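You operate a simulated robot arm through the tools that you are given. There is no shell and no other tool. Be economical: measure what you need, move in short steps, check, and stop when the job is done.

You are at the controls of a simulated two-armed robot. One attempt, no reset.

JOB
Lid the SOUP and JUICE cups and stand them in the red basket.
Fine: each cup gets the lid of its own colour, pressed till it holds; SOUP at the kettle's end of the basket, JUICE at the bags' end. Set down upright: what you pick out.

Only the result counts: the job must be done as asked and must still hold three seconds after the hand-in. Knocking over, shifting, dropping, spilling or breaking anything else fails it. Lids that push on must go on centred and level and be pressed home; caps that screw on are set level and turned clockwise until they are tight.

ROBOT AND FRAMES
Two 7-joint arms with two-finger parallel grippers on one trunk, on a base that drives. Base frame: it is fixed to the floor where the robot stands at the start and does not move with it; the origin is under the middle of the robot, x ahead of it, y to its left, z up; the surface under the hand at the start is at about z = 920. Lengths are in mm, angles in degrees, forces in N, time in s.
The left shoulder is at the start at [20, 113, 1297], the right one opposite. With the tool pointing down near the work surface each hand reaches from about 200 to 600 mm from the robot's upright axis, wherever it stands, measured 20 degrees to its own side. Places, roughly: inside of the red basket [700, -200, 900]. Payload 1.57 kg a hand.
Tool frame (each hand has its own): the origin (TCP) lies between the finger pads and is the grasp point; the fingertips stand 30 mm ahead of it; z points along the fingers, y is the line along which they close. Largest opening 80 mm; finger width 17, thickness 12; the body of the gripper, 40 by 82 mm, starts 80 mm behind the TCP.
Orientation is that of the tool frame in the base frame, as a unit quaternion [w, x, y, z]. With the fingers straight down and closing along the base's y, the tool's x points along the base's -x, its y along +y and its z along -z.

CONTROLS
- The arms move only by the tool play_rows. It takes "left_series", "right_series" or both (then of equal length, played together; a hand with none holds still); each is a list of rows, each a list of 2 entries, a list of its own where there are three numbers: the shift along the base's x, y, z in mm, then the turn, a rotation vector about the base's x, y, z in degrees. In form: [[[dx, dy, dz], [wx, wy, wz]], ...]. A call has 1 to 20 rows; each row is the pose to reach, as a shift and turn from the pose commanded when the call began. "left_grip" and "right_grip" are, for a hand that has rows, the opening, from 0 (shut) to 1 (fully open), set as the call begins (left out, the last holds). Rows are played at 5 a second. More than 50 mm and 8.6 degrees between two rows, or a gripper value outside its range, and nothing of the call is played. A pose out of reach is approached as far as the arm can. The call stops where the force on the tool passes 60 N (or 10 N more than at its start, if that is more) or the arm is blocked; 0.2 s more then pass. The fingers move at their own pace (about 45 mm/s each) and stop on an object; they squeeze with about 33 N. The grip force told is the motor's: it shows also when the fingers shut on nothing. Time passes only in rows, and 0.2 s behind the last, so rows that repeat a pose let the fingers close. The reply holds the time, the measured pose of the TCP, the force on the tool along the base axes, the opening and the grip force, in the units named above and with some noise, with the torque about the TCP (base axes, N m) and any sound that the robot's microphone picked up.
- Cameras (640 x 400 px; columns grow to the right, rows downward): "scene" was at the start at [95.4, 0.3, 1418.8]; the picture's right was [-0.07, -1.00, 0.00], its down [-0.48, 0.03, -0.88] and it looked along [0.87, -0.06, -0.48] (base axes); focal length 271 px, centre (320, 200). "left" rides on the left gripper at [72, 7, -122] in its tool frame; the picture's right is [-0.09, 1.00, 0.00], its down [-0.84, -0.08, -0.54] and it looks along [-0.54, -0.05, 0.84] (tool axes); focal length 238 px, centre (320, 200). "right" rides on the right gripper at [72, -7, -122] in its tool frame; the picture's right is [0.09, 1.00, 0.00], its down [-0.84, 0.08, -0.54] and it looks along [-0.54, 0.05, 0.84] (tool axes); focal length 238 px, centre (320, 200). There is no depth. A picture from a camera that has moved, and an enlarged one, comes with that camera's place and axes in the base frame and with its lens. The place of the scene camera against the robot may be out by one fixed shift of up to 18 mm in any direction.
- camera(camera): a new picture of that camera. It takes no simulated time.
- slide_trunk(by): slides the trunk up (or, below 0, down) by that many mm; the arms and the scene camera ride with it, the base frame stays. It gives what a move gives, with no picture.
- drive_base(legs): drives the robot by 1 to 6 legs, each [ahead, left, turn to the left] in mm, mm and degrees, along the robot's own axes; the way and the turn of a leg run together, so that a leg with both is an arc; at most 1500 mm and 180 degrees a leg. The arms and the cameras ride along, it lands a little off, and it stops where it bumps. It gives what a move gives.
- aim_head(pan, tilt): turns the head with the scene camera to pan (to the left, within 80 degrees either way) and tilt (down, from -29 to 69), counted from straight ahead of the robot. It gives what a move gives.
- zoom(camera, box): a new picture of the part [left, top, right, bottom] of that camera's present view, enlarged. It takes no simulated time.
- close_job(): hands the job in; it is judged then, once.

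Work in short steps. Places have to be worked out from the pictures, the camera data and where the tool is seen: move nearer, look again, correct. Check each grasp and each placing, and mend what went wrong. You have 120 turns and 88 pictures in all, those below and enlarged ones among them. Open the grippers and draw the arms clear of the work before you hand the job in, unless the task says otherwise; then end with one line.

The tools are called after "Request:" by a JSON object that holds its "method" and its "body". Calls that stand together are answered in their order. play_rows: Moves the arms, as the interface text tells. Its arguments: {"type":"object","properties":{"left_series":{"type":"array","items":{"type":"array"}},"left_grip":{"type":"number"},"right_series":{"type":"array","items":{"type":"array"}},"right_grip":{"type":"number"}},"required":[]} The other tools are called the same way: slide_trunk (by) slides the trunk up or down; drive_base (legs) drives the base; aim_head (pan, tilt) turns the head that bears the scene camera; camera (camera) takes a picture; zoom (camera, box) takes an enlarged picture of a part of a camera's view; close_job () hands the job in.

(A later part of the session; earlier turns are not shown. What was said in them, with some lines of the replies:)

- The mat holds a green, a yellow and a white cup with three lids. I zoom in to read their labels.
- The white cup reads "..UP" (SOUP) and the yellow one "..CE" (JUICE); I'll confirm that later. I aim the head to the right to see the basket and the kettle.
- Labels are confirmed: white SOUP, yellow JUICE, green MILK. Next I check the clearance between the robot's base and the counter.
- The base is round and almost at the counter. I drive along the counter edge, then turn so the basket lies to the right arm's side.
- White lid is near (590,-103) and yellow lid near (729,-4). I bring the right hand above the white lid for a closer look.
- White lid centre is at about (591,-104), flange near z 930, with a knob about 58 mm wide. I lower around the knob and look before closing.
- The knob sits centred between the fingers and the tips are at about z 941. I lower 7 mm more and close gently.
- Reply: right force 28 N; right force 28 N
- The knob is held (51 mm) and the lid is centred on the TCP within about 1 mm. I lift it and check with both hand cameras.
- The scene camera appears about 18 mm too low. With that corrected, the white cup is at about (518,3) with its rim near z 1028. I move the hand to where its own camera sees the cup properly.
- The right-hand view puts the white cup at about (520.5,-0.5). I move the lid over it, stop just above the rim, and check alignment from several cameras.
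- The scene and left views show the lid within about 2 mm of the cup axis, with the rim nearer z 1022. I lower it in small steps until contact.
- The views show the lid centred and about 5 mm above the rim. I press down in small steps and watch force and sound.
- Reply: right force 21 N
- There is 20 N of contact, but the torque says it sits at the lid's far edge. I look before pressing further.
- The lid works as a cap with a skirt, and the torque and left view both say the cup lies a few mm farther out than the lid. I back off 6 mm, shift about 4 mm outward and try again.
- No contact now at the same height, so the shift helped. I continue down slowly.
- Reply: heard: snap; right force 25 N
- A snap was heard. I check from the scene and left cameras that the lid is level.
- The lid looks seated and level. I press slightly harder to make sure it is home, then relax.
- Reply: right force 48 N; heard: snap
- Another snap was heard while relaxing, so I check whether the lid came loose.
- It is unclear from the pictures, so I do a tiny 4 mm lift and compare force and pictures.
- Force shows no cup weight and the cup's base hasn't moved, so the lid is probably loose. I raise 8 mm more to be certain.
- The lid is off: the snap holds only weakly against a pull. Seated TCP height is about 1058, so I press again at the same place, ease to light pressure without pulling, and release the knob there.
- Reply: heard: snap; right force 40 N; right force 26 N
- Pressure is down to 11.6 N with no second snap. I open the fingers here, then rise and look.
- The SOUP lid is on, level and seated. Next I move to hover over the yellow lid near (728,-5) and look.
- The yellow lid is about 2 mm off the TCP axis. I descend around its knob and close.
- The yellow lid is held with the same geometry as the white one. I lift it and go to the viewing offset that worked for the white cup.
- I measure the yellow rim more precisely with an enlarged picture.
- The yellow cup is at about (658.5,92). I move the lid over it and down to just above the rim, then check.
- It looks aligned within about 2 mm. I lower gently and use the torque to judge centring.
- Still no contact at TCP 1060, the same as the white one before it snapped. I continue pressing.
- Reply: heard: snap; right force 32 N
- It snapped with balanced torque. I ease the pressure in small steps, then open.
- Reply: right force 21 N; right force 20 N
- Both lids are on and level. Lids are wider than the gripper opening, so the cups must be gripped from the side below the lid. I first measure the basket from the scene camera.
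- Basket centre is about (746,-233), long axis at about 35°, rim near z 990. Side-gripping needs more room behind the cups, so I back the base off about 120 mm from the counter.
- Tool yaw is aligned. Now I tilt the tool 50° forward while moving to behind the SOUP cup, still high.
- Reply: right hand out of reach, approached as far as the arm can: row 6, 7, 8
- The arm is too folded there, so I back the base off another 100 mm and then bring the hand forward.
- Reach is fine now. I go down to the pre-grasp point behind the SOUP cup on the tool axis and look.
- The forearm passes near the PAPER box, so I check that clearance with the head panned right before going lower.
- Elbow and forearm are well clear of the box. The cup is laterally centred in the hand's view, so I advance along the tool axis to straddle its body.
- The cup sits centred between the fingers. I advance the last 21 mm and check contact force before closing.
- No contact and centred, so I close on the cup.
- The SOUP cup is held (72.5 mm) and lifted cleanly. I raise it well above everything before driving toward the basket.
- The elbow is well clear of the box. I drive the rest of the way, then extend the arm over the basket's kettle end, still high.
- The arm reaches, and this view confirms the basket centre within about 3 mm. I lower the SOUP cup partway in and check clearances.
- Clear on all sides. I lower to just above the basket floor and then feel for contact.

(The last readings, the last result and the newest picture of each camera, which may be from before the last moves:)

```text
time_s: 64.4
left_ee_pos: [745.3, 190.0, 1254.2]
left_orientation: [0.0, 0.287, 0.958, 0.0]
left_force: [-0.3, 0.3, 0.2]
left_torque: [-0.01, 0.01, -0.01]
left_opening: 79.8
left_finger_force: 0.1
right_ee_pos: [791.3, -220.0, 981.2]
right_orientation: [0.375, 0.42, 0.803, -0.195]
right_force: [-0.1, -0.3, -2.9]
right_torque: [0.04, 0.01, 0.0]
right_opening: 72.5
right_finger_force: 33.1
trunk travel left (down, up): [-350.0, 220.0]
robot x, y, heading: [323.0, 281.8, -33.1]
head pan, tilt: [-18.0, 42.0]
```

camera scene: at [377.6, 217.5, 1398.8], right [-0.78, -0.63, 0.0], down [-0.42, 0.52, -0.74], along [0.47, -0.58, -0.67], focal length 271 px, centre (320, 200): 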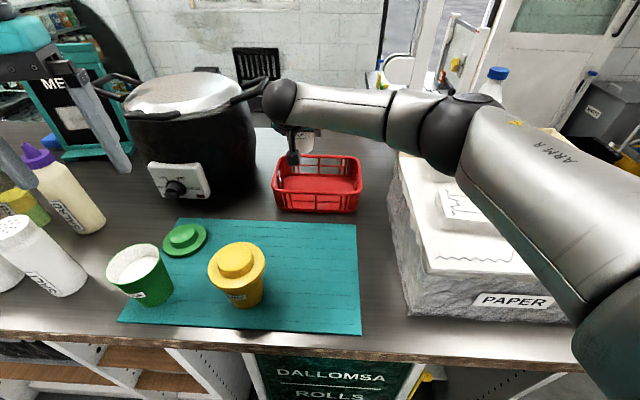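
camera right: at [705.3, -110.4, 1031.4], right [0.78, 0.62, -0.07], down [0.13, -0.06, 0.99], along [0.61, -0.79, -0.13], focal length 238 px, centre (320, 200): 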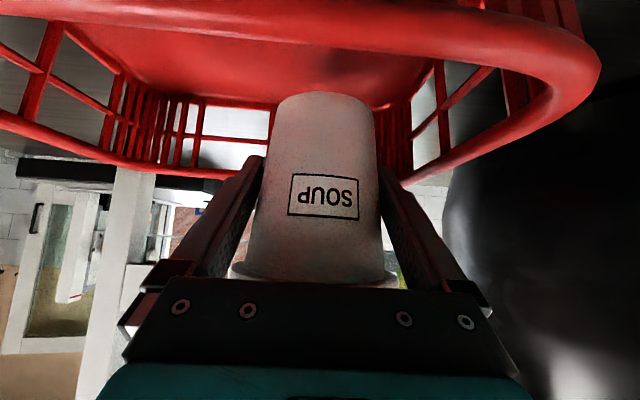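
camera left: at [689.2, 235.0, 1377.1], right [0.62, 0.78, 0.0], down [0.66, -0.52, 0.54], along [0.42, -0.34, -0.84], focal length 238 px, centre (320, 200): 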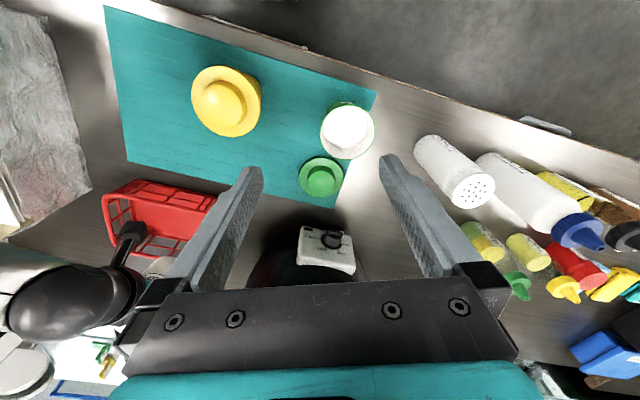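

Request:
{"method": "play_rows", "body": {"right_series": [[[0, 0, -2], [0, 0, 0]], [[0, 0, -4], [0, 0, 0]], [[0, 0, -4], [0, 0, 0]]]}}

```text
time_s: 65.2
left_ee_pos: [744.3, 190.4, 1255.0]
left_orientation: [0.001, 0.287, 0.958, 0.0]
left_force: [-0.1, -0.8, -0.4]
left_torque: [0.0, -0.02, 0.02]
left_opening: 80.3
left_finger_force: 0.2
right_ee_pos: [791.3, -220.3, 976.4]
right_orientation: [0.375, 0.42, 0.803, -0.195]
right_force: [0.1, -0.3, -2.6]
right_torque: [0.0, -0.03, -0.03]
right_opening: 72.5
right_finger_force: 33.2
trunk travel left (down, up): [-350.0, 220.0]
robot x, y, heading: [321.4, 282.4, -33.7]
head pan, tilt: [-18.0, 42.0]
```

Still hanging free (-2.6 N). I go down in 1 mm steps.

Request:
{"method": "play_rows", "body": {"right_series": [[[0, 0, -1], [0, 0, 0]], [[0, 0, -2], [0, 0, 0]], [[0, 0, -3], [0, 0, 0]], [[0, 0, -3], [0, 0, 0]]]}}

```text
time_s: 66.2
left_ee_pos: [744.4, 189.5, 1254.4]
left_orientation: [0.0, 0.287, 0.958, -0.001]
left_force: [-0.4, 0.3, -0.7]
left_torque: [0.01, -0.01, -0.01]
left_opening: 79.9
left_finger_force: 0.1
right_ee_pos: [791.0, -219.9, 973.9]
right_orientation: [0.375, 0.42, 0.803, -0.195]
right_force: [-0.6, 0.2, -2.2]
right_torque: [0.01, 0.01, -0.02]
right_opening: 72.5
right_finger_force: 32.9
trunk travel left (down, up): [-350.0, 220.0]
robot x, y, heading: [320.7, 282.7, -33.5]
head pan, tilt: [-18.0, 42.0]
```

Request:
{"method": "play_rows", "body": {"right_series": [[[0, 0, -1], [0, 0, 0]], [[0, 0, -2], [0, 0, 0]], [[0, 0, -3], [0, 0, 0]], [[0, 0, -3], [0, 0, 0]]]}}

```text
time_s: 67.2
left_ee_pos: [743.8, 189.9, 1255.4]
left_orientation: [0.0, 0.287, 0.958, 0.0]
left_force: [0.6, -0.3, 0.0]
left_torque: [-0.01, 0.0, -0.02]
left_opening: 80.2
left_finger_force: 0.0
right_ee_pos: [791.9, -219.2, 971.3]
right_orientation: [0.374, 0.421, 0.803, -0.196]
right_force: [-1.2, -0.3, 3.3]
right_torque: [0.1, 0.09, 0.01]
right_opening: 72.5
right_finger_force: 33.0
trunk travel left (down, up): [-350.0, 220.0]
robot x, y, heading: [317.3, 278.0, -33.2]
head pan, tilt: [-18.0, 42.0]
```

The cup is resting on the floor. I open just enough and back out along the tool axis.

Request:
{"method": "play_rows", "body": {"right_series": [[[0, 0, 0], [0, 0, 0]], [[0, 0, 0], [0, 0, 0]], [[0, 0, 0], [0, 0, 0]]], "right_grip": 0.97}}

Request:
{"method": "camera", "body": {"camera": "right"}}

```text
time_s: 68.0
left_ee_pos: [743.9, 190.8, 1254.3]
left_orientation: [0.0, 0.286, 0.958, 0.001]
left_force: [-0.2, -0.5, -0.1]
left_torque: [-0.03, 0.02, -0.01]
left_opening: 80.0
left_finger_force: 0.1
right_ee_pos: [791.7, -219.5, 971.7]
right_orientation: [0.375, 0.42, 0.803, -0.196]
right_force: [-0.2, 0.0, -0.4]
right_torque: [-0.03, 0.02, 0.01]
right_opening: 77.3
right_finger_force: 0.1
trunk travel left (down, up): [-350.0, 220.0]
robot x, y, heading: [323.8, 279.0, -33.3]
head pan, tilt: [-18.0, 42.0]
```

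```text
27 pictures are left
camera right: at [706.0, -109.6, 993.3], right [0.78, 0.62, -0.07], down [0.13, -0.06, 0.99], along [0.61, -0.79, -0.13], focal length 238 px, centre (320, 200)
```

right: 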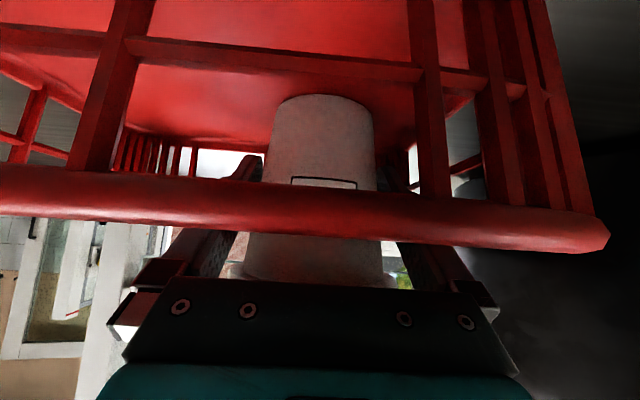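

SOUP stands free between the fingers. I retreat along the tool axis.

Request:
{"method": "play_rows", "body": {"right_series": [[[-7, 10, 10.3], [0, 0, 0]], [[-17.5, 25.2, 25.7], [0, 0, 0]], [[-30.6, 44.1, 45], [0, 0, 0]], [[-44, 63, 64], [0, 0, 0]], [[-61, 88, 90], [0, 0, 0]], [[-65, 94, 125], [0, 0, 0]], [[-65, 94, 125], [0, 0, 0]]]}}

Request:
{"method": "zoom", "body": {"camera": "scene", "box": [240, 90, 400, 240]}}

Request:
{"method": "camera", "body": {"camera": "right"}}

```text
time_s: 69.6
left_ee_pos: [744.9, 189.4, 1255.5]
left_orientation: [0.0, 0.286, 0.958, -0.001]
left_force: [-0.3, 0.5, -0.5]
left_torque: [-0.01, 0.02, -0.01]
left_opening: 79.9
left_finger_force: 0.0
right_ee_pos: [726.9, -126.8, 1095.3]
right_orientation: [0.375, 0.42, 0.803, -0.196]
right_force: [0.3, 0.2, -0.1]
right_torque: [0.02, -0.02, 0.04]
right_opening: 77.7
right_finger_force: 0.1
trunk travel left (down, up): [-350.0, 220.0]
robot x, y, heading: [323.5, 280.0, -33.2]
head pan, tilt: [-18.0, 42.0]
```

```text
2.67 times, centred on (320, 165) of scene
camera zoom: at [378.0, 217.8, 1398.8], right [-0.78, -0.63, 0.0], down [-0.42, 0.52, -0.74], along [0.47, -0.58, -0.67], focal length 723 px, centre (320, 293)
```

zoom: 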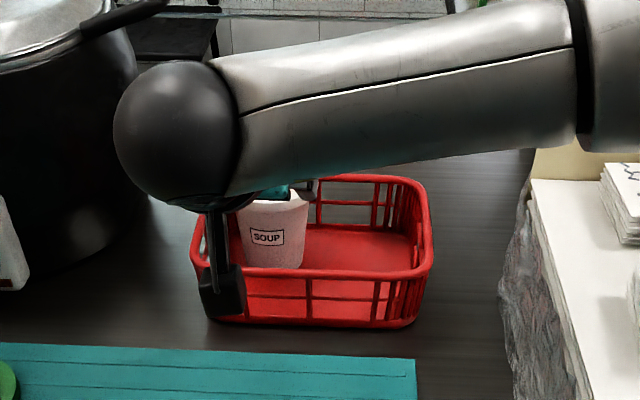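

```text
25 pictures are left
camera right: at [640.0, -17.3, 1117.6], right [0.78, 0.62, -0.07], down [0.13, -0.06, 0.99], along [0.61, -0.79, -0.13], focal length 238 px, centre (320, 200)
```

right: 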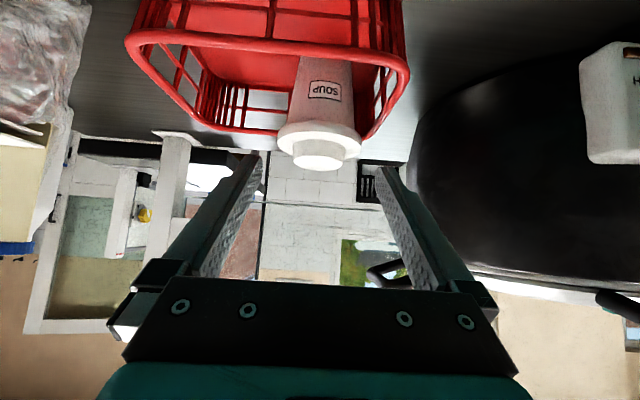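

SOUP stands upright at the kettle end with its lid on. Now I raise the hand and drive to the same relative position for the JUICE cup.

Request:
{"method": "play_rows", "body": {"right_series": [[[-10, 14, 30], [0, 0, 0]], [[-20, 28, 60], [0, 0, 0]], [[-40, 57, 70], [0, 0, 0]], [[-60, 86, 70], [0, 0, 0]], [[-60, 86, 70], [0, 0, 0]]], "right_grip": 1}}

Request:
{"method": "drive_base", "body": {"legs": [[-145, 236, 0]]}}

```text
time_s: 70.8
left_ee_pos: [745.2, 189.5, 1255.3]
left_orientation: [0.0, 0.287, 0.958, 0.001]
left_force: [0.5, -0.4, 0.0]
left_torque: [0.01, 0.01, -0.01]
left_opening: 79.8
left_finger_force: 0.2
right_ee_pos: [666.8, -40.4, 1165.9]
right_orientation: [0.375, 0.42, 0.803, -0.196]
right_force: [0.4, 0.4, -0.3]
right_torque: [-0.01, -0.01, 0.02]
right_opening: 80.1
right_finger_force: 0.1
trunk travel left (down, up): [-350.0, 220.0]
robot x, y, heading: [323.5, 284.4, -33.3]
head pan, tilt: [-18.0, 42.0]
```

```text
time_s: 72.7
left_ee_pos: [752.0, 463.7, 1254.1]
left_orientation: [-0.001, 0.286, 0.958, -0.001]
left_force: [0.2, 0.3, 0.8]
left_torque: [-0.03, 0.01, 0.01]
left_opening: 80.0
left_finger_force: 0.1
right_ee_pos: [673.1, 233.5, 1166.6]
right_orientation: [0.374, 0.42, 0.803, -0.196]
right_force: [0.2, 0.2, -0.3]
right_torque: [0.02, 0.0, -0.01]
right_opening: 80.0
right_finger_force: 0.0
trunk travel left (down, up): [-350.0, 220.0]
robot x, y, heading: [328.8, 554.8, -33.0]
head pan, tilt: [-18.0, 42.0]
```

I move to the pre-grasp point 130 mm behind the JUICE cup.

Request:
{"method": "play_rows", "body": {"right_series": [[[-36, -20, 0], [0, 0, 0]], [[-72.6, -40, 0], [0, 0, 0]], [[-72.6, -50, -35], [0, 0, 0]], [[-72.6, -60, -75], [0, 0, 0]], [[-72.6, -60, -111], [0, 0, 0]], [[-72.6, -60, -111], [0, 0, 0]], [[-72.6, -60, -111], [0, 0, 0]]]}}

Request:
{"method": "camera", "body": {"camera": "right"}}

```text
time_s: 74.3
left_ee_pos: [752.3, 464.2, 1254.6]
left_orientation: [-0.001, 0.287, 0.958, -0.001]
left_force: [-0.6, -0.3, -0.4]
left_torque: [0.0, 0.03, -0.03]
left_opening: 80.1
left_finger_force: 0.0
right_ee_pos: [601.1, 174.4, 1054.7]
right_orientation: [0.375, 0.42, 0.803, -0.196]
right_force: [0.1, 0.6, 0.2]
right_torque: [0.0, 0.01, 0.01]
right_opening: 80.1
right_finger_force: 0.1
trunk travel left (down, up): [-350.0, 220.0]
robot x, y, heading: [333.3, 553.6, -33.3]
head pan, tilt: [-18.0, 42.0]
```

```text
24 pictures are left
camera right: at [515.9, 284.0, 1076.1], right [0.78, 0.62, -0.07], down [0.13, -0.06, 0.99], along [0.61, -0.79, -0.13], focal length 238 px, centre (320, 200)
```

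right: 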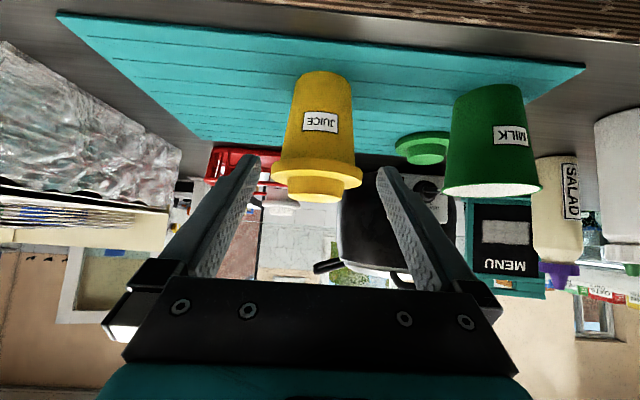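

Same view geometry as with SOUP. I advance along the tool axis.

Request:
{"method": "play_rows", "body": {"right_series": [[[9.4, -13.8, -13.8], [0, 0, 0]], [[18.8, -27.6, -27.6], [0, 0, 0]], [[28.2, -41.4, -41.4], [0, 0, 0]], [[37.6, -55.2, -55.2], [0, 0, 0]], [[47, -69, -69], [0, 0, 0]], [[52, -76, -76], [0, 0, 0]], [[56.5, -83, -82.7], [0, 0, 0]], [[56.5, -83, -82.7], [0, 0, 0]]]}}

Request:
{"method": "camera", "body": {"camera": "right"}}

```text
time_s: 76.1
left_ee_pos: [751.8, 464.8, 1254.9]
left_orientation: [-0.001, 0.286, 0.958, 0.001]
left_force: [0.3, 0.1, -0.1]
left_torque: [-0.01, 0.0, 0.0]
left_opening: 80.0
left_finger_force: 0.1
right_ee_pos: [657.6, 90.5, 972.1]
right_orientation: [0.375, 0.42, 0.803, -0.195]
right_force: [-0.6, -0.1, 0.9]
right_torque: [-0.01, 0.0, -0.04]
right_opening: 79.9
right_finger_force: 0.0
trunk travel left (down, up): [-350.0, 220.0]
robot x, y, heading: [334.7, 556.5, -33.3]
head pan, tilt: [-18.0, 42.0]
```

```text
23 pictures are left
camera right: at [572.5, 200.9, 994.7], right [0.78, 0.62, -0.07], down [0.13, -0.06, 0.99], along [0.61, -0.79, -0.13], focal length 238 px, centre (320, 200)
```

right: 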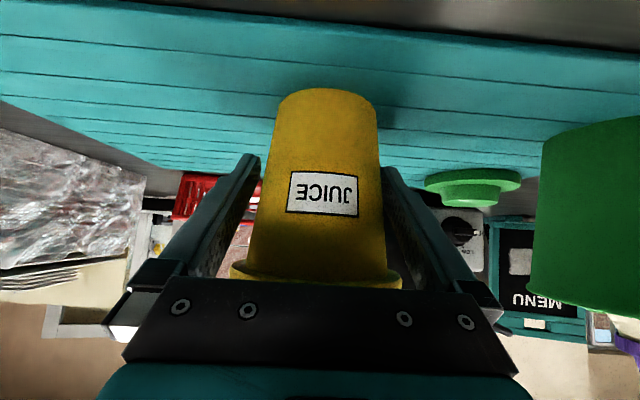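

The cup is about 2.5 mm toward the right finger. I shift to centre it, close, and lift slightly.

Request:
{"method": "play_rows", "body": {"right_series": [[[1.8, 1.3, 0], [0, 0, 0]], [[1.8, 1.3, 0], [0, 0, 0]]]}}

Request:
{"method": "play_rows", "body": {"right_series": [[[0, 0, 0], [0, 0, 0]], [[0, 0, 0], [0, 0, 0]], [[0, 0, 0], [0, 0, 0]], [[0, 0, 0], [0, 0, 0]]], "right_grip": 0}}

Request:
{"method": "play_rows", "body": {"right_series": [[[0, 0, 3], [0, 0, 0]], [[0, 0, 8], [0, 0, 0]], [[0, 0, 8], [0, 0, 0]], [[0, 0, 8], [0, 0, 0]]]}}

Request:
{"method": "camera", "body": {"camera": "right"}}

```text
time_s: 76.7
left_ee_pos: [751.3, 463.6, 1254.3]
left_orientation: [0.0, 0.286, 0.958, 0.001]
left_force: [0.1, 0.2, 0.2]
left_torque: [0.0, 0.01, 0.0]
left_opening: 79.9
left_finger_force: 0.1
right_ee_pos: [659.4, 92.0, 972.9]
right_orientation: [0.375, 0.421, 0.803, -0.196]
right_force: [-0.5, -0.2, 0.8]
right_torque: [-0.04, -0.02, -0.01]
right_opening: 79.7
right_finger_force: 0.1
trunk travel left (down, up): [-350.0, 220.0]
robot x, y, heading: [329.6, 557.6, -33.2]
head pan, tilt: [-18.0, 42.0]
```

```text
time_s: 77.7
left_ee_pos: [751.8, 462.6, 1254.0]
left_orientation: [0.0, 0.285, 0.958, 0.0]
left_force: [0.1, -0.4, -0.2]
left_torque: [0.03, -0.01, 0.02]
left_opening: 80.2
left_finger_force: 0.1
right_ee_pos: [658.3, 91.5, 971.8]
right_orientation: [0.374, 0.421, 0.802, -0.196]
right_force: [-0.7, -2.0, 1.3]
right_torque: [-0.03, -0.03, -0.01]
right_opening: 73.2
right_finger_force: 32.9
trunk travel left (down, up): [-350.0, 220.0]
robot x, y, heading: [326.4, 556.1, -33.0]
head pan, tilt: [-18.0, 42.0]
```

```text
time_s: 78.7
left_ee_pos: [752.0, 462.8, 1254.6]
left_orientation: [0.0, 0.286, 0.958, 0.0]
left_force: [0.2, 0.2, -0.4]
left_torque: [0.05, 0.0, -0.05]
left_opening: 80.0
left_finger_force: 0.1
right_ee_pos: [659.5, 91.6, 980.8]
right_orientation: [0.375, 0.42, 0.803, -0.196]
right_force: [-0.2, -1.1, -3.3]
right_torque: [-0.02, 0.01, 0.06]
right_opening: 73.0
right_finger_force: 33.0
trunk travel left (down, up): [-350.0, 220.0]
robot x, y, heading: [329.0, 554.8, -33.0]
head pan, tilt: [-18.0, 42.0]
```

```text
22 pictures are left
camera right: at [574.1, 201.8, 1002.8], right [0.78, 0.62, -0.07], down [0.13, -0.06, 0.99], along [0.61, -0.79, -0.13], focal length 238 px, centre (320, 200)
```

right: 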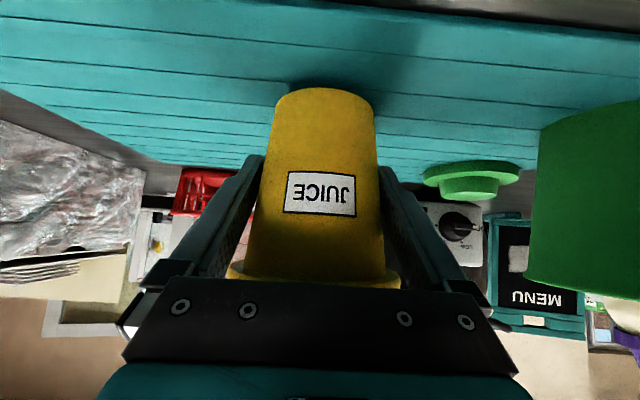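

JUICE is held and lifted. I raise it high and drive back toward the basket.

Request:
{"method": "play_rows", "body": {"right_series": [[[0, 0, 12], [0, 0, 0]], [[0, 0, 30], [0, 0, 0]], [[0, 0, 50], [0, 0, 0]], [[0, 0, 70], [0, 0, 0]], [[0, 0, 90], [0, 0, 0]], [[0, 0, 110], [0, 0, 0]], [[0, 0, 130], [0, 0, 0]], [[0, 0, 145], [0, 0, 0]], [[0, 0, 145], [0, 0, 0]]]}}

Request:
{"method": "drive_base", "body": {"legs": [[145, -233, 0]]}}

```text
time_s: 80.7
left_ee_pos: [753.0, 463.6, 1255.1]
left_orientation: [-0.001, 0.287, 0.958, -0.001]
left_force: [-0.6, 0.8, -0.5]
left_torque: [0.0, -0.05, 0.03]
left_opening: 80.1
left_finger_force: 0.0
right_ee_pos: [660.4, 92.8, 1124.9]
right_orientation: [0.375, 0.421, 0.803, -0.196]
right_force: [0.0, -0.3, -2.8]
right_torque: [0.0, -0.02, -0.02]
right_opening: 73.0
right_finger_force: 33.0
trunk travel left (down, up): [-350.0, 220.0]
robot x, y, heading: [329.0, 555.9, -33.4]
head pan, tilt: [-18.0, 42.0]
```

```text
time_s: 82.6
left_ee_pos: [748.2, 190.7, 1254.2]
left_orientation: [0.001, 0.286, 0.958, 0.001]
left_force: [-0.2, -0.1, 1.1]
left_torque: [0.0, 0.01, -0.01]
left_opening: 80.1
left_finger_force: 0.2
right_ee_pos: [654.7, -181.2, 1124.3]
right_orientation: [0.374, 0.421, 0.803, -0.195]
right_force: [0.3, 0.3, -3.0]
right_torque: [0.0, 0.03, 0.03]
right_opening: 73.0
right_finger_force: 33.1
trunk travel left (down, up): [-350.0, 220.0]
robot x, y, heading: [323.1, 285.3, -33.1]
head pan, tilt: [-18.0, 42.0]
```

Request:
{"method": "play_rows", "body": {"right_series": [[[15, -22, 0], [0, 0, 0]], [[30, -44, 0], [0, 0, 0]], [[45.5, -67, 0], [0, 0, 0]], [[45.5, -67, -15], [0, 0, 0]], [[45.5, -67, -15], [0, 0, 0]]]}}

Request:
{"method": "camera", "body": {"camera": "right"}}

Request:
{"method": "camera", "body": {"camera": "scene"}}

```text
time_s: 83.8
left_ee_pos: [745.9, 192.3, 1254.4]
left_orientation: [0.0, 0.285, 0.958, 0.0]
left_force: [1.6, -0.1, -0.1]
left_torque: [0.04, 0.01, -0.03]
left_opening: 80.1
left_finger_force: 0.0
right_ee_pos: [697.9, -245.7, 1109.4]
right_orientation: [0.374, 0.421, 0.803, -0.196]
right_force: [-0.4, -0.1, -2.7]
right_torque: [0.01, -0.03, 0.03]
right_opening: 73.3
right_finger_force: 33.2
trunk travel left (down, up): [-350.0, 220.0]
robot x, y, heading: [323.5, 283.9, -33.4]
head pan, tilt: [-18.0, 42.0]
```

```text
21 pictures are left
camera right: at [613.5, -136.0, 1132.2], right [0.78, 0.62, -0.07], down [0.13, -0.06, 0.99], along [0.61, -0.79, -0.13], focal length 238 px, centre (320, 200)
```

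right: 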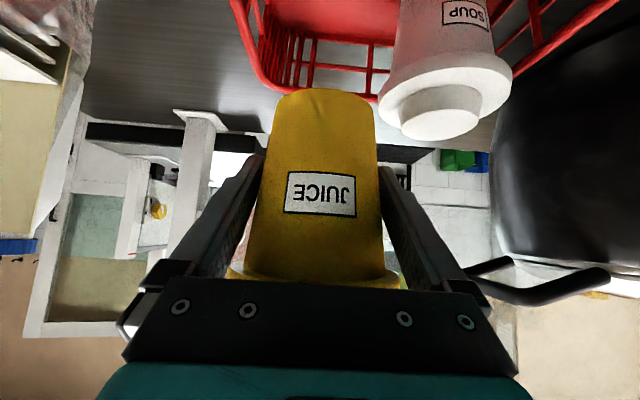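

```text
20 pictures are left
camera scene: at [379.7, 219.2, 1398.8], right [-0.78, -0.63, 0.0], down [-0.42, 0.52, -0.74], along [0.47, -0.58, -0.67], focal length 271 px, centre (320, 200)
```

scene: 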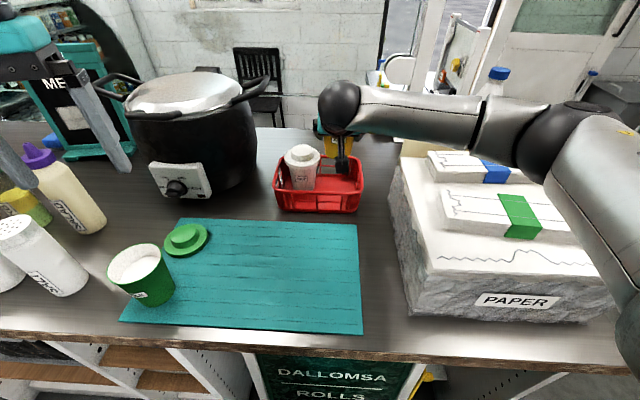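

Everything lines up: SOUP's lid is about 96 mm from the JUICE target. I lower partway and check the arm against the bags.

Request:
{"method": "play_rows", "body": {"right_series": [[[0, 0, -15], [0, 0, 0]], [[0, 0, -35], [0, 0, 0]], [[0, 0, -55], [0, 0, 0]], [[0, 0, -75], [0, 0, 0]], [[0, 0, -95], [0, 0, 0]], [[0, 0, -95], [0, 0, 0]]]}}

Request:
{"method": "camera", "body": {"camera": "right"}}

Request:
{"method": "camera", "body": {"camera": "scene"}}

```text
time_s: 85.2
left_ee_pos: [745.8, 193.7, 1254.1]
left_orientation: [0.001, 0.286, 0.958, -0.001]
left_force: [-0.3, 0.3, 1.3]
left_torque: [-0.01, -0.05, 0.01]
left_opening: 79.9
left_finger_force: 0.0
right_ee_pos: [700.2, -244.2, 1014.0]
right_orientation: [0.373, 0.42, 0.804, -0.195]
right_force: [0.1, 1.1, -1.8]
right_torque: [-0.01, 0.02, 0.03]
right_opening: 73.1
right_finger_force: 33.2
trunk travel left (down, up): [-350.0, 220.0]
robot x, y, heading: [323.8, 286.2, -33.1]
head pan, tilt: [-18.0, 42.0]
```

```text
19 pictures are left
camera right: at [613.5, -134.5, 1036.2], right [0.78, 0.62, -0.07], down [0.14, -0.06, 0.99], along [0.61, -0.78, -0.13], focal length 238 px, centre (320, 200)
```

right: 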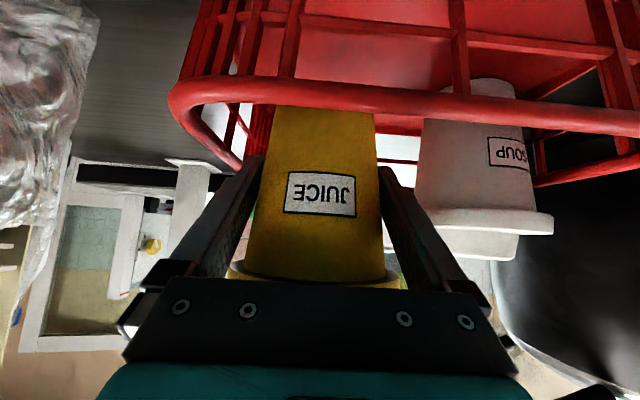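

```text
18 pictures are left
camera scene: at [378.0, 220.9, 1398.8], right [-0.78, -0.63, 0.0], down [-0.42, 0.52, -0.74], along [0.47, -0.58, -0.67], focal length 271 px, centre (320, 200)
```

scene: 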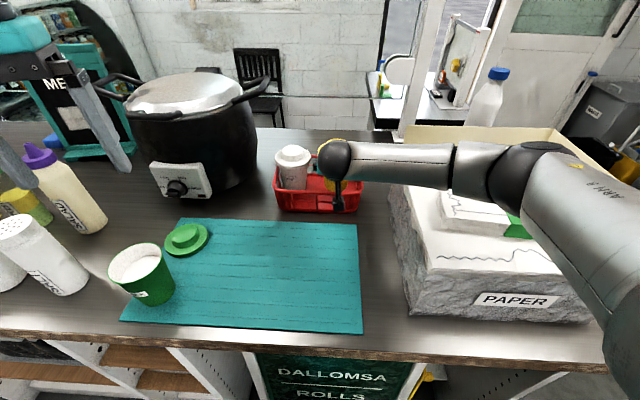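

Arm and lids are clear. I continue lowering toward the basket floor.

Request:
{"method": "play_rows", "body": {"right_series": [[[0, 0, -10], [0, 0, 0]], [[0, 0, -20], [0, 0, 0]], [[0, 0, -30], [0, 0, 0]], [[0, 0, -36], [0, 0, 0]], [[0, 0, -38], [0, 0, 0]], [[0, 0, -38], [0, 0, 0]]]}}

```text
time_s: 86.6
left_ee_pos: [747.3, 191.5, 1254.6]
left_orientation: [0.0, 0.286, 0.958, 0.0]
left_force: [-0.5, 0.6, -0.4]
left_torque: [-0.02, -0.02, -0.02]
left_opening: 80.1
left_finger_force: 0.1
right_ee_pos: [700.9, -248.0, 976.0]
right_orientation: [0.375, 0.42, 0.803, -0.195]
right_force: [0.1, -0.7, -2.9]
right_torque: [0.01, 0.04, -0.03]
right_opening: 73.0
right_finger_force: 32.8
trunk travel left (down, up): [-350.0, 220.0]
robot x, y, heading: [326.2, 281.4, -33.2]
head pan, tilt: [-18.0, 42.0]
```

Request:
{"method": "play_rows", "body": {"right_series": [[[0, 0, -1], [0, 0, 0]], [[0, 0, -2], [0, 0, 0]], [[0, 0, -3], [0, 0, 0]], [[0, 0, -4], [0, 0, 0]], [[0, 0, -4], [0, 0, 0]]]}}

```text
time_s: 87.8
left_ee_pos: [747.5, 192.1, 1254.3]
left_orientation: [0.0, 0.285, 0.958, -0.001]
left_force: [0.7, -0.1, -0.5]
left_torque: [-0.01, -0.02, -0.03]
left_opening: 80.0
left_finger_force: 0.1
right_ee_pos: [700.4, -245.9, 973.5]
right_orientation: [0.375, 0.421, 0.802, -0.196]
right_force: [0.2, -0.4, 1.6]
right_torque: [0.07, -0.09, 0.0]
right_opening: 73.1
right_finger_force: 32.9
trunk travel left (down, up): [-350.0, 220.0]
robot x, y, heading: [323.2, 284.4, -33.2]
head pan, tilt: [-18.0, 42.0]
```

Contact is beginning. I go 1 mm more and then open slightly.

Request:
{"method": "play_rows", "body": {"right_series": [[[0, 0, -0.7], [0, 0, 0]], [[0, 0, -0.7], [0, 0, 0]]]}}

Request:
{"method": "play_rows", "body": {"right_series": [[[0, 0, 0], [0, 0, 0]], [[0, 0, 0], [0, 0, 0]], [[0, 0, 0], [0, 0, 0]]], "right_grip": 0.975}}

Request:
{"method": "camera", "body": {"camera": "right"}}

```text
time_s: 88.4
left_ee_pos: [745.6, 192.5, 1255.6]
left_orientation: [0.0, 0.285, 0.959, 0.0]
left_force: [0.3, 0.2, -0.3]
left_torque: [0.0, 0.0, -0.03]
left_opening: 79.7
left_finger_force: 0.1
right_ee_pos: [699.8, -245.8, 972.8]
right_orientation: [0.376, 0.421, 0.802, -0.196]
right_force: [-0.4, -0.9, 5.4]
right_torque: [0.12, -0.12, 0.02]
right_opening: 73.0
right_finger_force: 32.8
trunk travel left (down, up): [-350.0, 220.0]
robot x, y, heading: [320.1, 282.3, -33.3]
head pan, tilt: [-18.0, 42.0]
```

```text
time_s: 89.2
left_ee_pos: [746.3, 192.7, 1253.9]
left_orientation: [0.0, 0.285, 0.958, -0.001]
left_force: [-0.8, -0.1, 0.0]
left_torque: [0.02, 0.0, 0.06]
left_opening: 80.1
left_finger_force: 0.0
right_ee_pos: [699.5, -246.5, 972.3]
right_orientation: [0.374, 0.42, 0.803, -0.195]
right_force: [-0.1, -0.4, 0.5]
right_torque: [-0.01, 0.0, 0.02]
right_opening: 78.0
right_finger_force: 0.0
trunk travel left (down, up): [-350.0, 220.0]
robot x, y, heading: [326.5, 283.1, -33.2]
head pan, tilt: [-18.0, 42.0]
```

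```text
17 pictures are left
camera right: at [614.4, -136.6, 994.3], right [0.78, 0.62, -0.07], down [0.13, -0.06, 0.99], along [0.61, -0.79, -0.13], focal length 238 px, centre (320, 200)
```

right: 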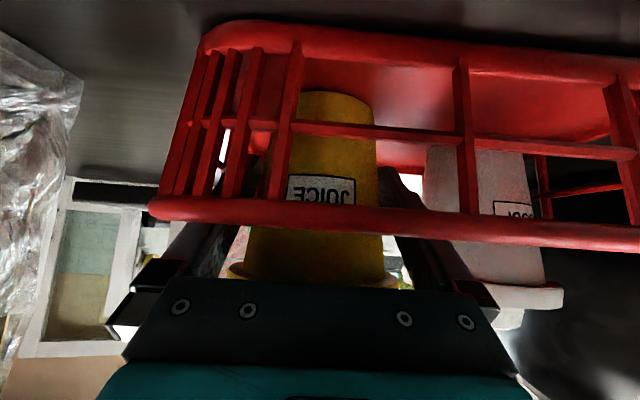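

JUICE stands free. I retreat along the tool axis as before.

Request:
{"method": "play_rows", "body": {"right_series": [[[-7, 10, 10.3], [0, 0, 0]], [[-17.5, 25.2, 25.7], [0, 0, 0]], [[-30.6, 44.1, 45], [0, 0, 0]], [[-44, 63, 64], [0, 0, 0]], [[-61, 88, 90], [0, 0, 0]], [[-65, 94, 125], [0, 0, 0]], [[-75, 108, 165], [0, 0, 0]], [[-75, 108, 165], [0, 0, 0]]]}}

Request:
{"method": "camera", "body": {"camera": "right"}}

Request:
{"method": "zoom", "body": {"camera": "scene", "box": [240, 100, 400, 240]}}

```text
time_s: 91.0
left_ee_pos: [747.1, 192.0, 1255.5]
left_orientation: [0.0, 0.286, 0.958, 0.0]
left_force: [-0.4, -0.4, -0.7]
left_torque: [0.04, 0.0, -0.02]
left_opening: 79.9
left_finger_force: 0.1
right_ee_pos: [622.6, -137.7, 1137.9]
right_orientation: [0.374, 0.42, 0.803, -0.196]
right_force: [0.4, 0.5, -0.4]
right_torque: [0.02, -0.01, 0.01]
right_opening: 78.2
right_finger_force: 0.1
trunk travel left (down, up): [-350.0, 220.0]
robot x, y, heading: [324.0, 285.8, -33.3]
head pan, tilt: [-18.0, 42.0]
```

```text
16 pictures are left
camera right: at [537.5, -27.7, 1160.1], right [0.78, 0.62, -0.07], down [0.13, -0.06, 0.99], along [0.61, -0.79, -0.13], focal length 238 px, centre (320, 200)
```

right: 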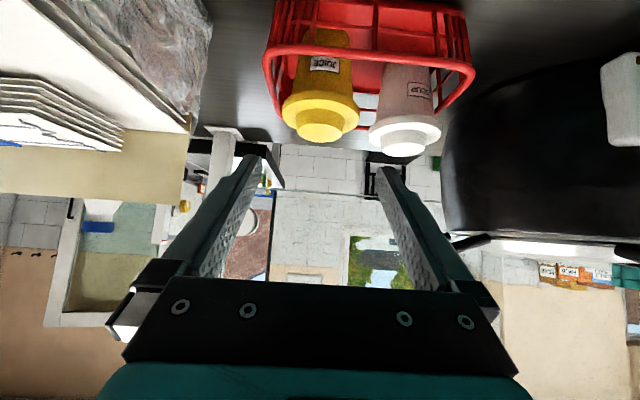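

```text
2.86 times, centred on (320, 170) of scene
camera zoom: at [379.7, 219.2, 1398.7], right [-0.78, -0.63, 0.0], down [-0.42, 0.52, -0.74], along [0.47, -0.58, -0.67], focal length 775 px, centre (320, 286)
```

zoom: 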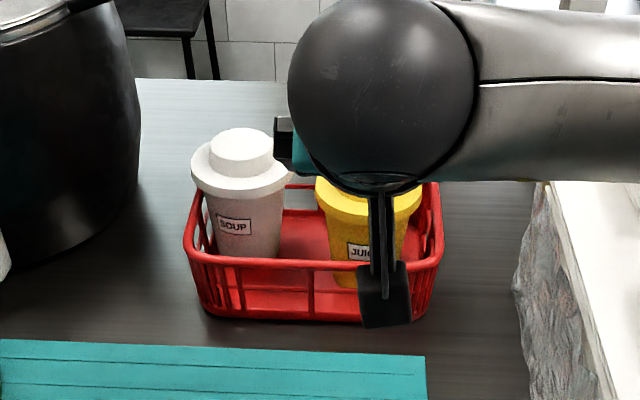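

Both cups stand in the basket. I draw the arm clear, back the base off a little, and make a final check.

Request:
{"method": "play_rows", "body": {"right_series": [[[-10, 14, 30], [0, 0, 0]], [[-15, 22, 60], [0, 0, 0]], [[-15, 22, 60], [0, 0, 0]]]}}

Request:
{"method": "drive_base", "body": {"legs": [[-130, 55, 0]]}}

Request:
{"method": "zoom", "body": {"camera": "scene", "box": [250, 90, 390, 210]}}

Request:
{"method": "camera", "body": {"camera": "scene"}}

```text
time_s: 91.8
left_ee_pos: [747.4, 191.5, 1254.1]
left_orientation: [0.0, 0.286, 0.958, -0.001]
left_force: [0.2, -0.1, -0.4]
left_torque: [0.01, 0.0, 0.01]
left_opening: 79.9
left_finger_force: 0.0
right_ee_pos: [609.2, -117.1, 1198.0]
right_orientation: [0.374, 0.421, 0.803, -0.196]
right_force: [-0.8, 1.3, 0.2]
right_torque: [-0.01, -0.02, 0.0]
right_opening: 78.1
right_finger_force: 0.1
trunk travel left (down, up): [-350.0, 220.0]
robot x, y, heading: [323.3, 283.5, -33.2]
head pan, tilt: [-18.0, 42.0]
```

```text
time_s: 93.1
left_ee_pos: [666.3, 308.8, 1255.0]
left_orientation: [0.0, 0.287, 0.958, -0.001]
left_force: [0.3, 0.3, -0.7]
left_torque: [0.0, 0.01, -0.05]
left_opening: 79.7
left_finger_force: 0.1
right_ee_pos: [529.4, -0.2, 1198.7]
right_orientation: [0.375, 0.42, 0.803, -0.195]
right_force: [-0.3, 1.0, -0.1]
right_torque: [-0.02, -0.03, 0.01]
right_opening: 78.0
right_finger_force: 0.1
trunk travel left (down, up): [-350.0, 220.0]
robot x, y, heading: [244.2, 398.9, -33.5]
head pan, tilt: [-18.0, 42.0]
```

```text
3.33 times, centred on (320, 150) of scene
camera zoom: at [300.1, 336.6, 1398.9], right [-0.78, -0.63, 0.0], down [-0.42, 0.52, -0.74], along [0.47, -0.58, -0.67], focal length 904 px, centre (320, 367)
```

zoom: 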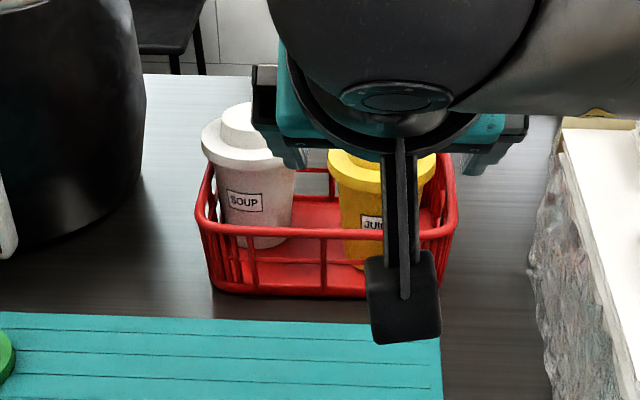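

```text
13 pictures are left
camera scene: at [300.1, 336.6, 1398.9], right [-0.78, -0.63, 0.0], down [-0.42, 0.52, -0.74], along [0.47, -0.58, -0.67], focal length 271 px, centre (320, 200)
```

scene: 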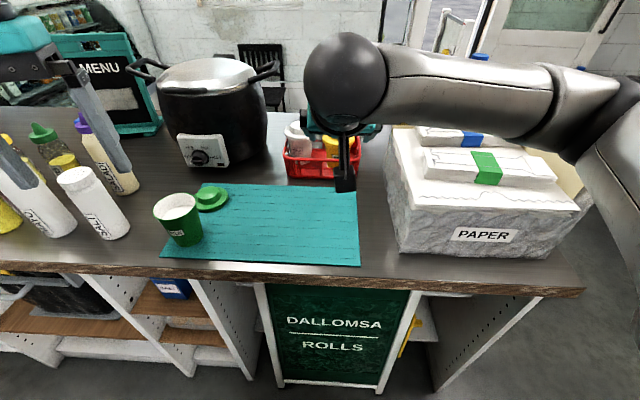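

I use the right-hand camera, which has a clear line of sight, to confirm both lids are level.

Request:
{"method": "zoom", "body": {"camera": "right", "box": [240, 0, 480, 150]}}

```text
2.67 times, centred on (360, 75) of right
camera zoom: at [444.2, 109.8, 1220.3], right [0.78, 0.62, -0.07], down [0.13, -0.06, 0.99], along [0.61, -0.79, -0.13], focal length 636 px, centre (213, 533)
```

zoom: 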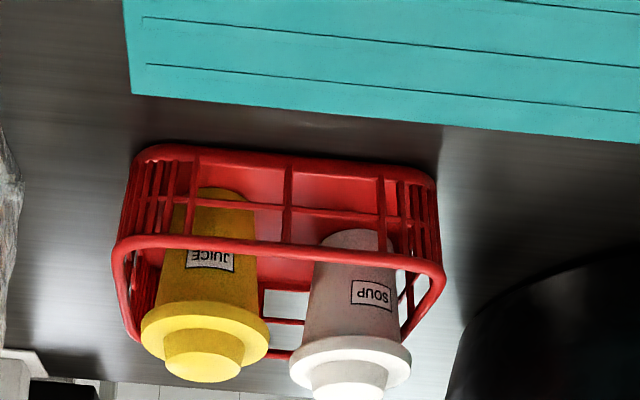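

Both cups are upright with level lids of their own colour, SOUP at the kettle end and JUICE at the bags' end. The grippers are open and the arms are clear, so I hand in.

Request:
{"method": "close_job", "body": {}}

```text
The job is handed in.
```

The SOUP and JUICE cups are lidded in their own colours and standing upright in the red basket, SOUP at the kettle's end and JUICE at the bags' end; each lid was heard to snap home and looked level in the last picture, but I did not test their hold by pulling.
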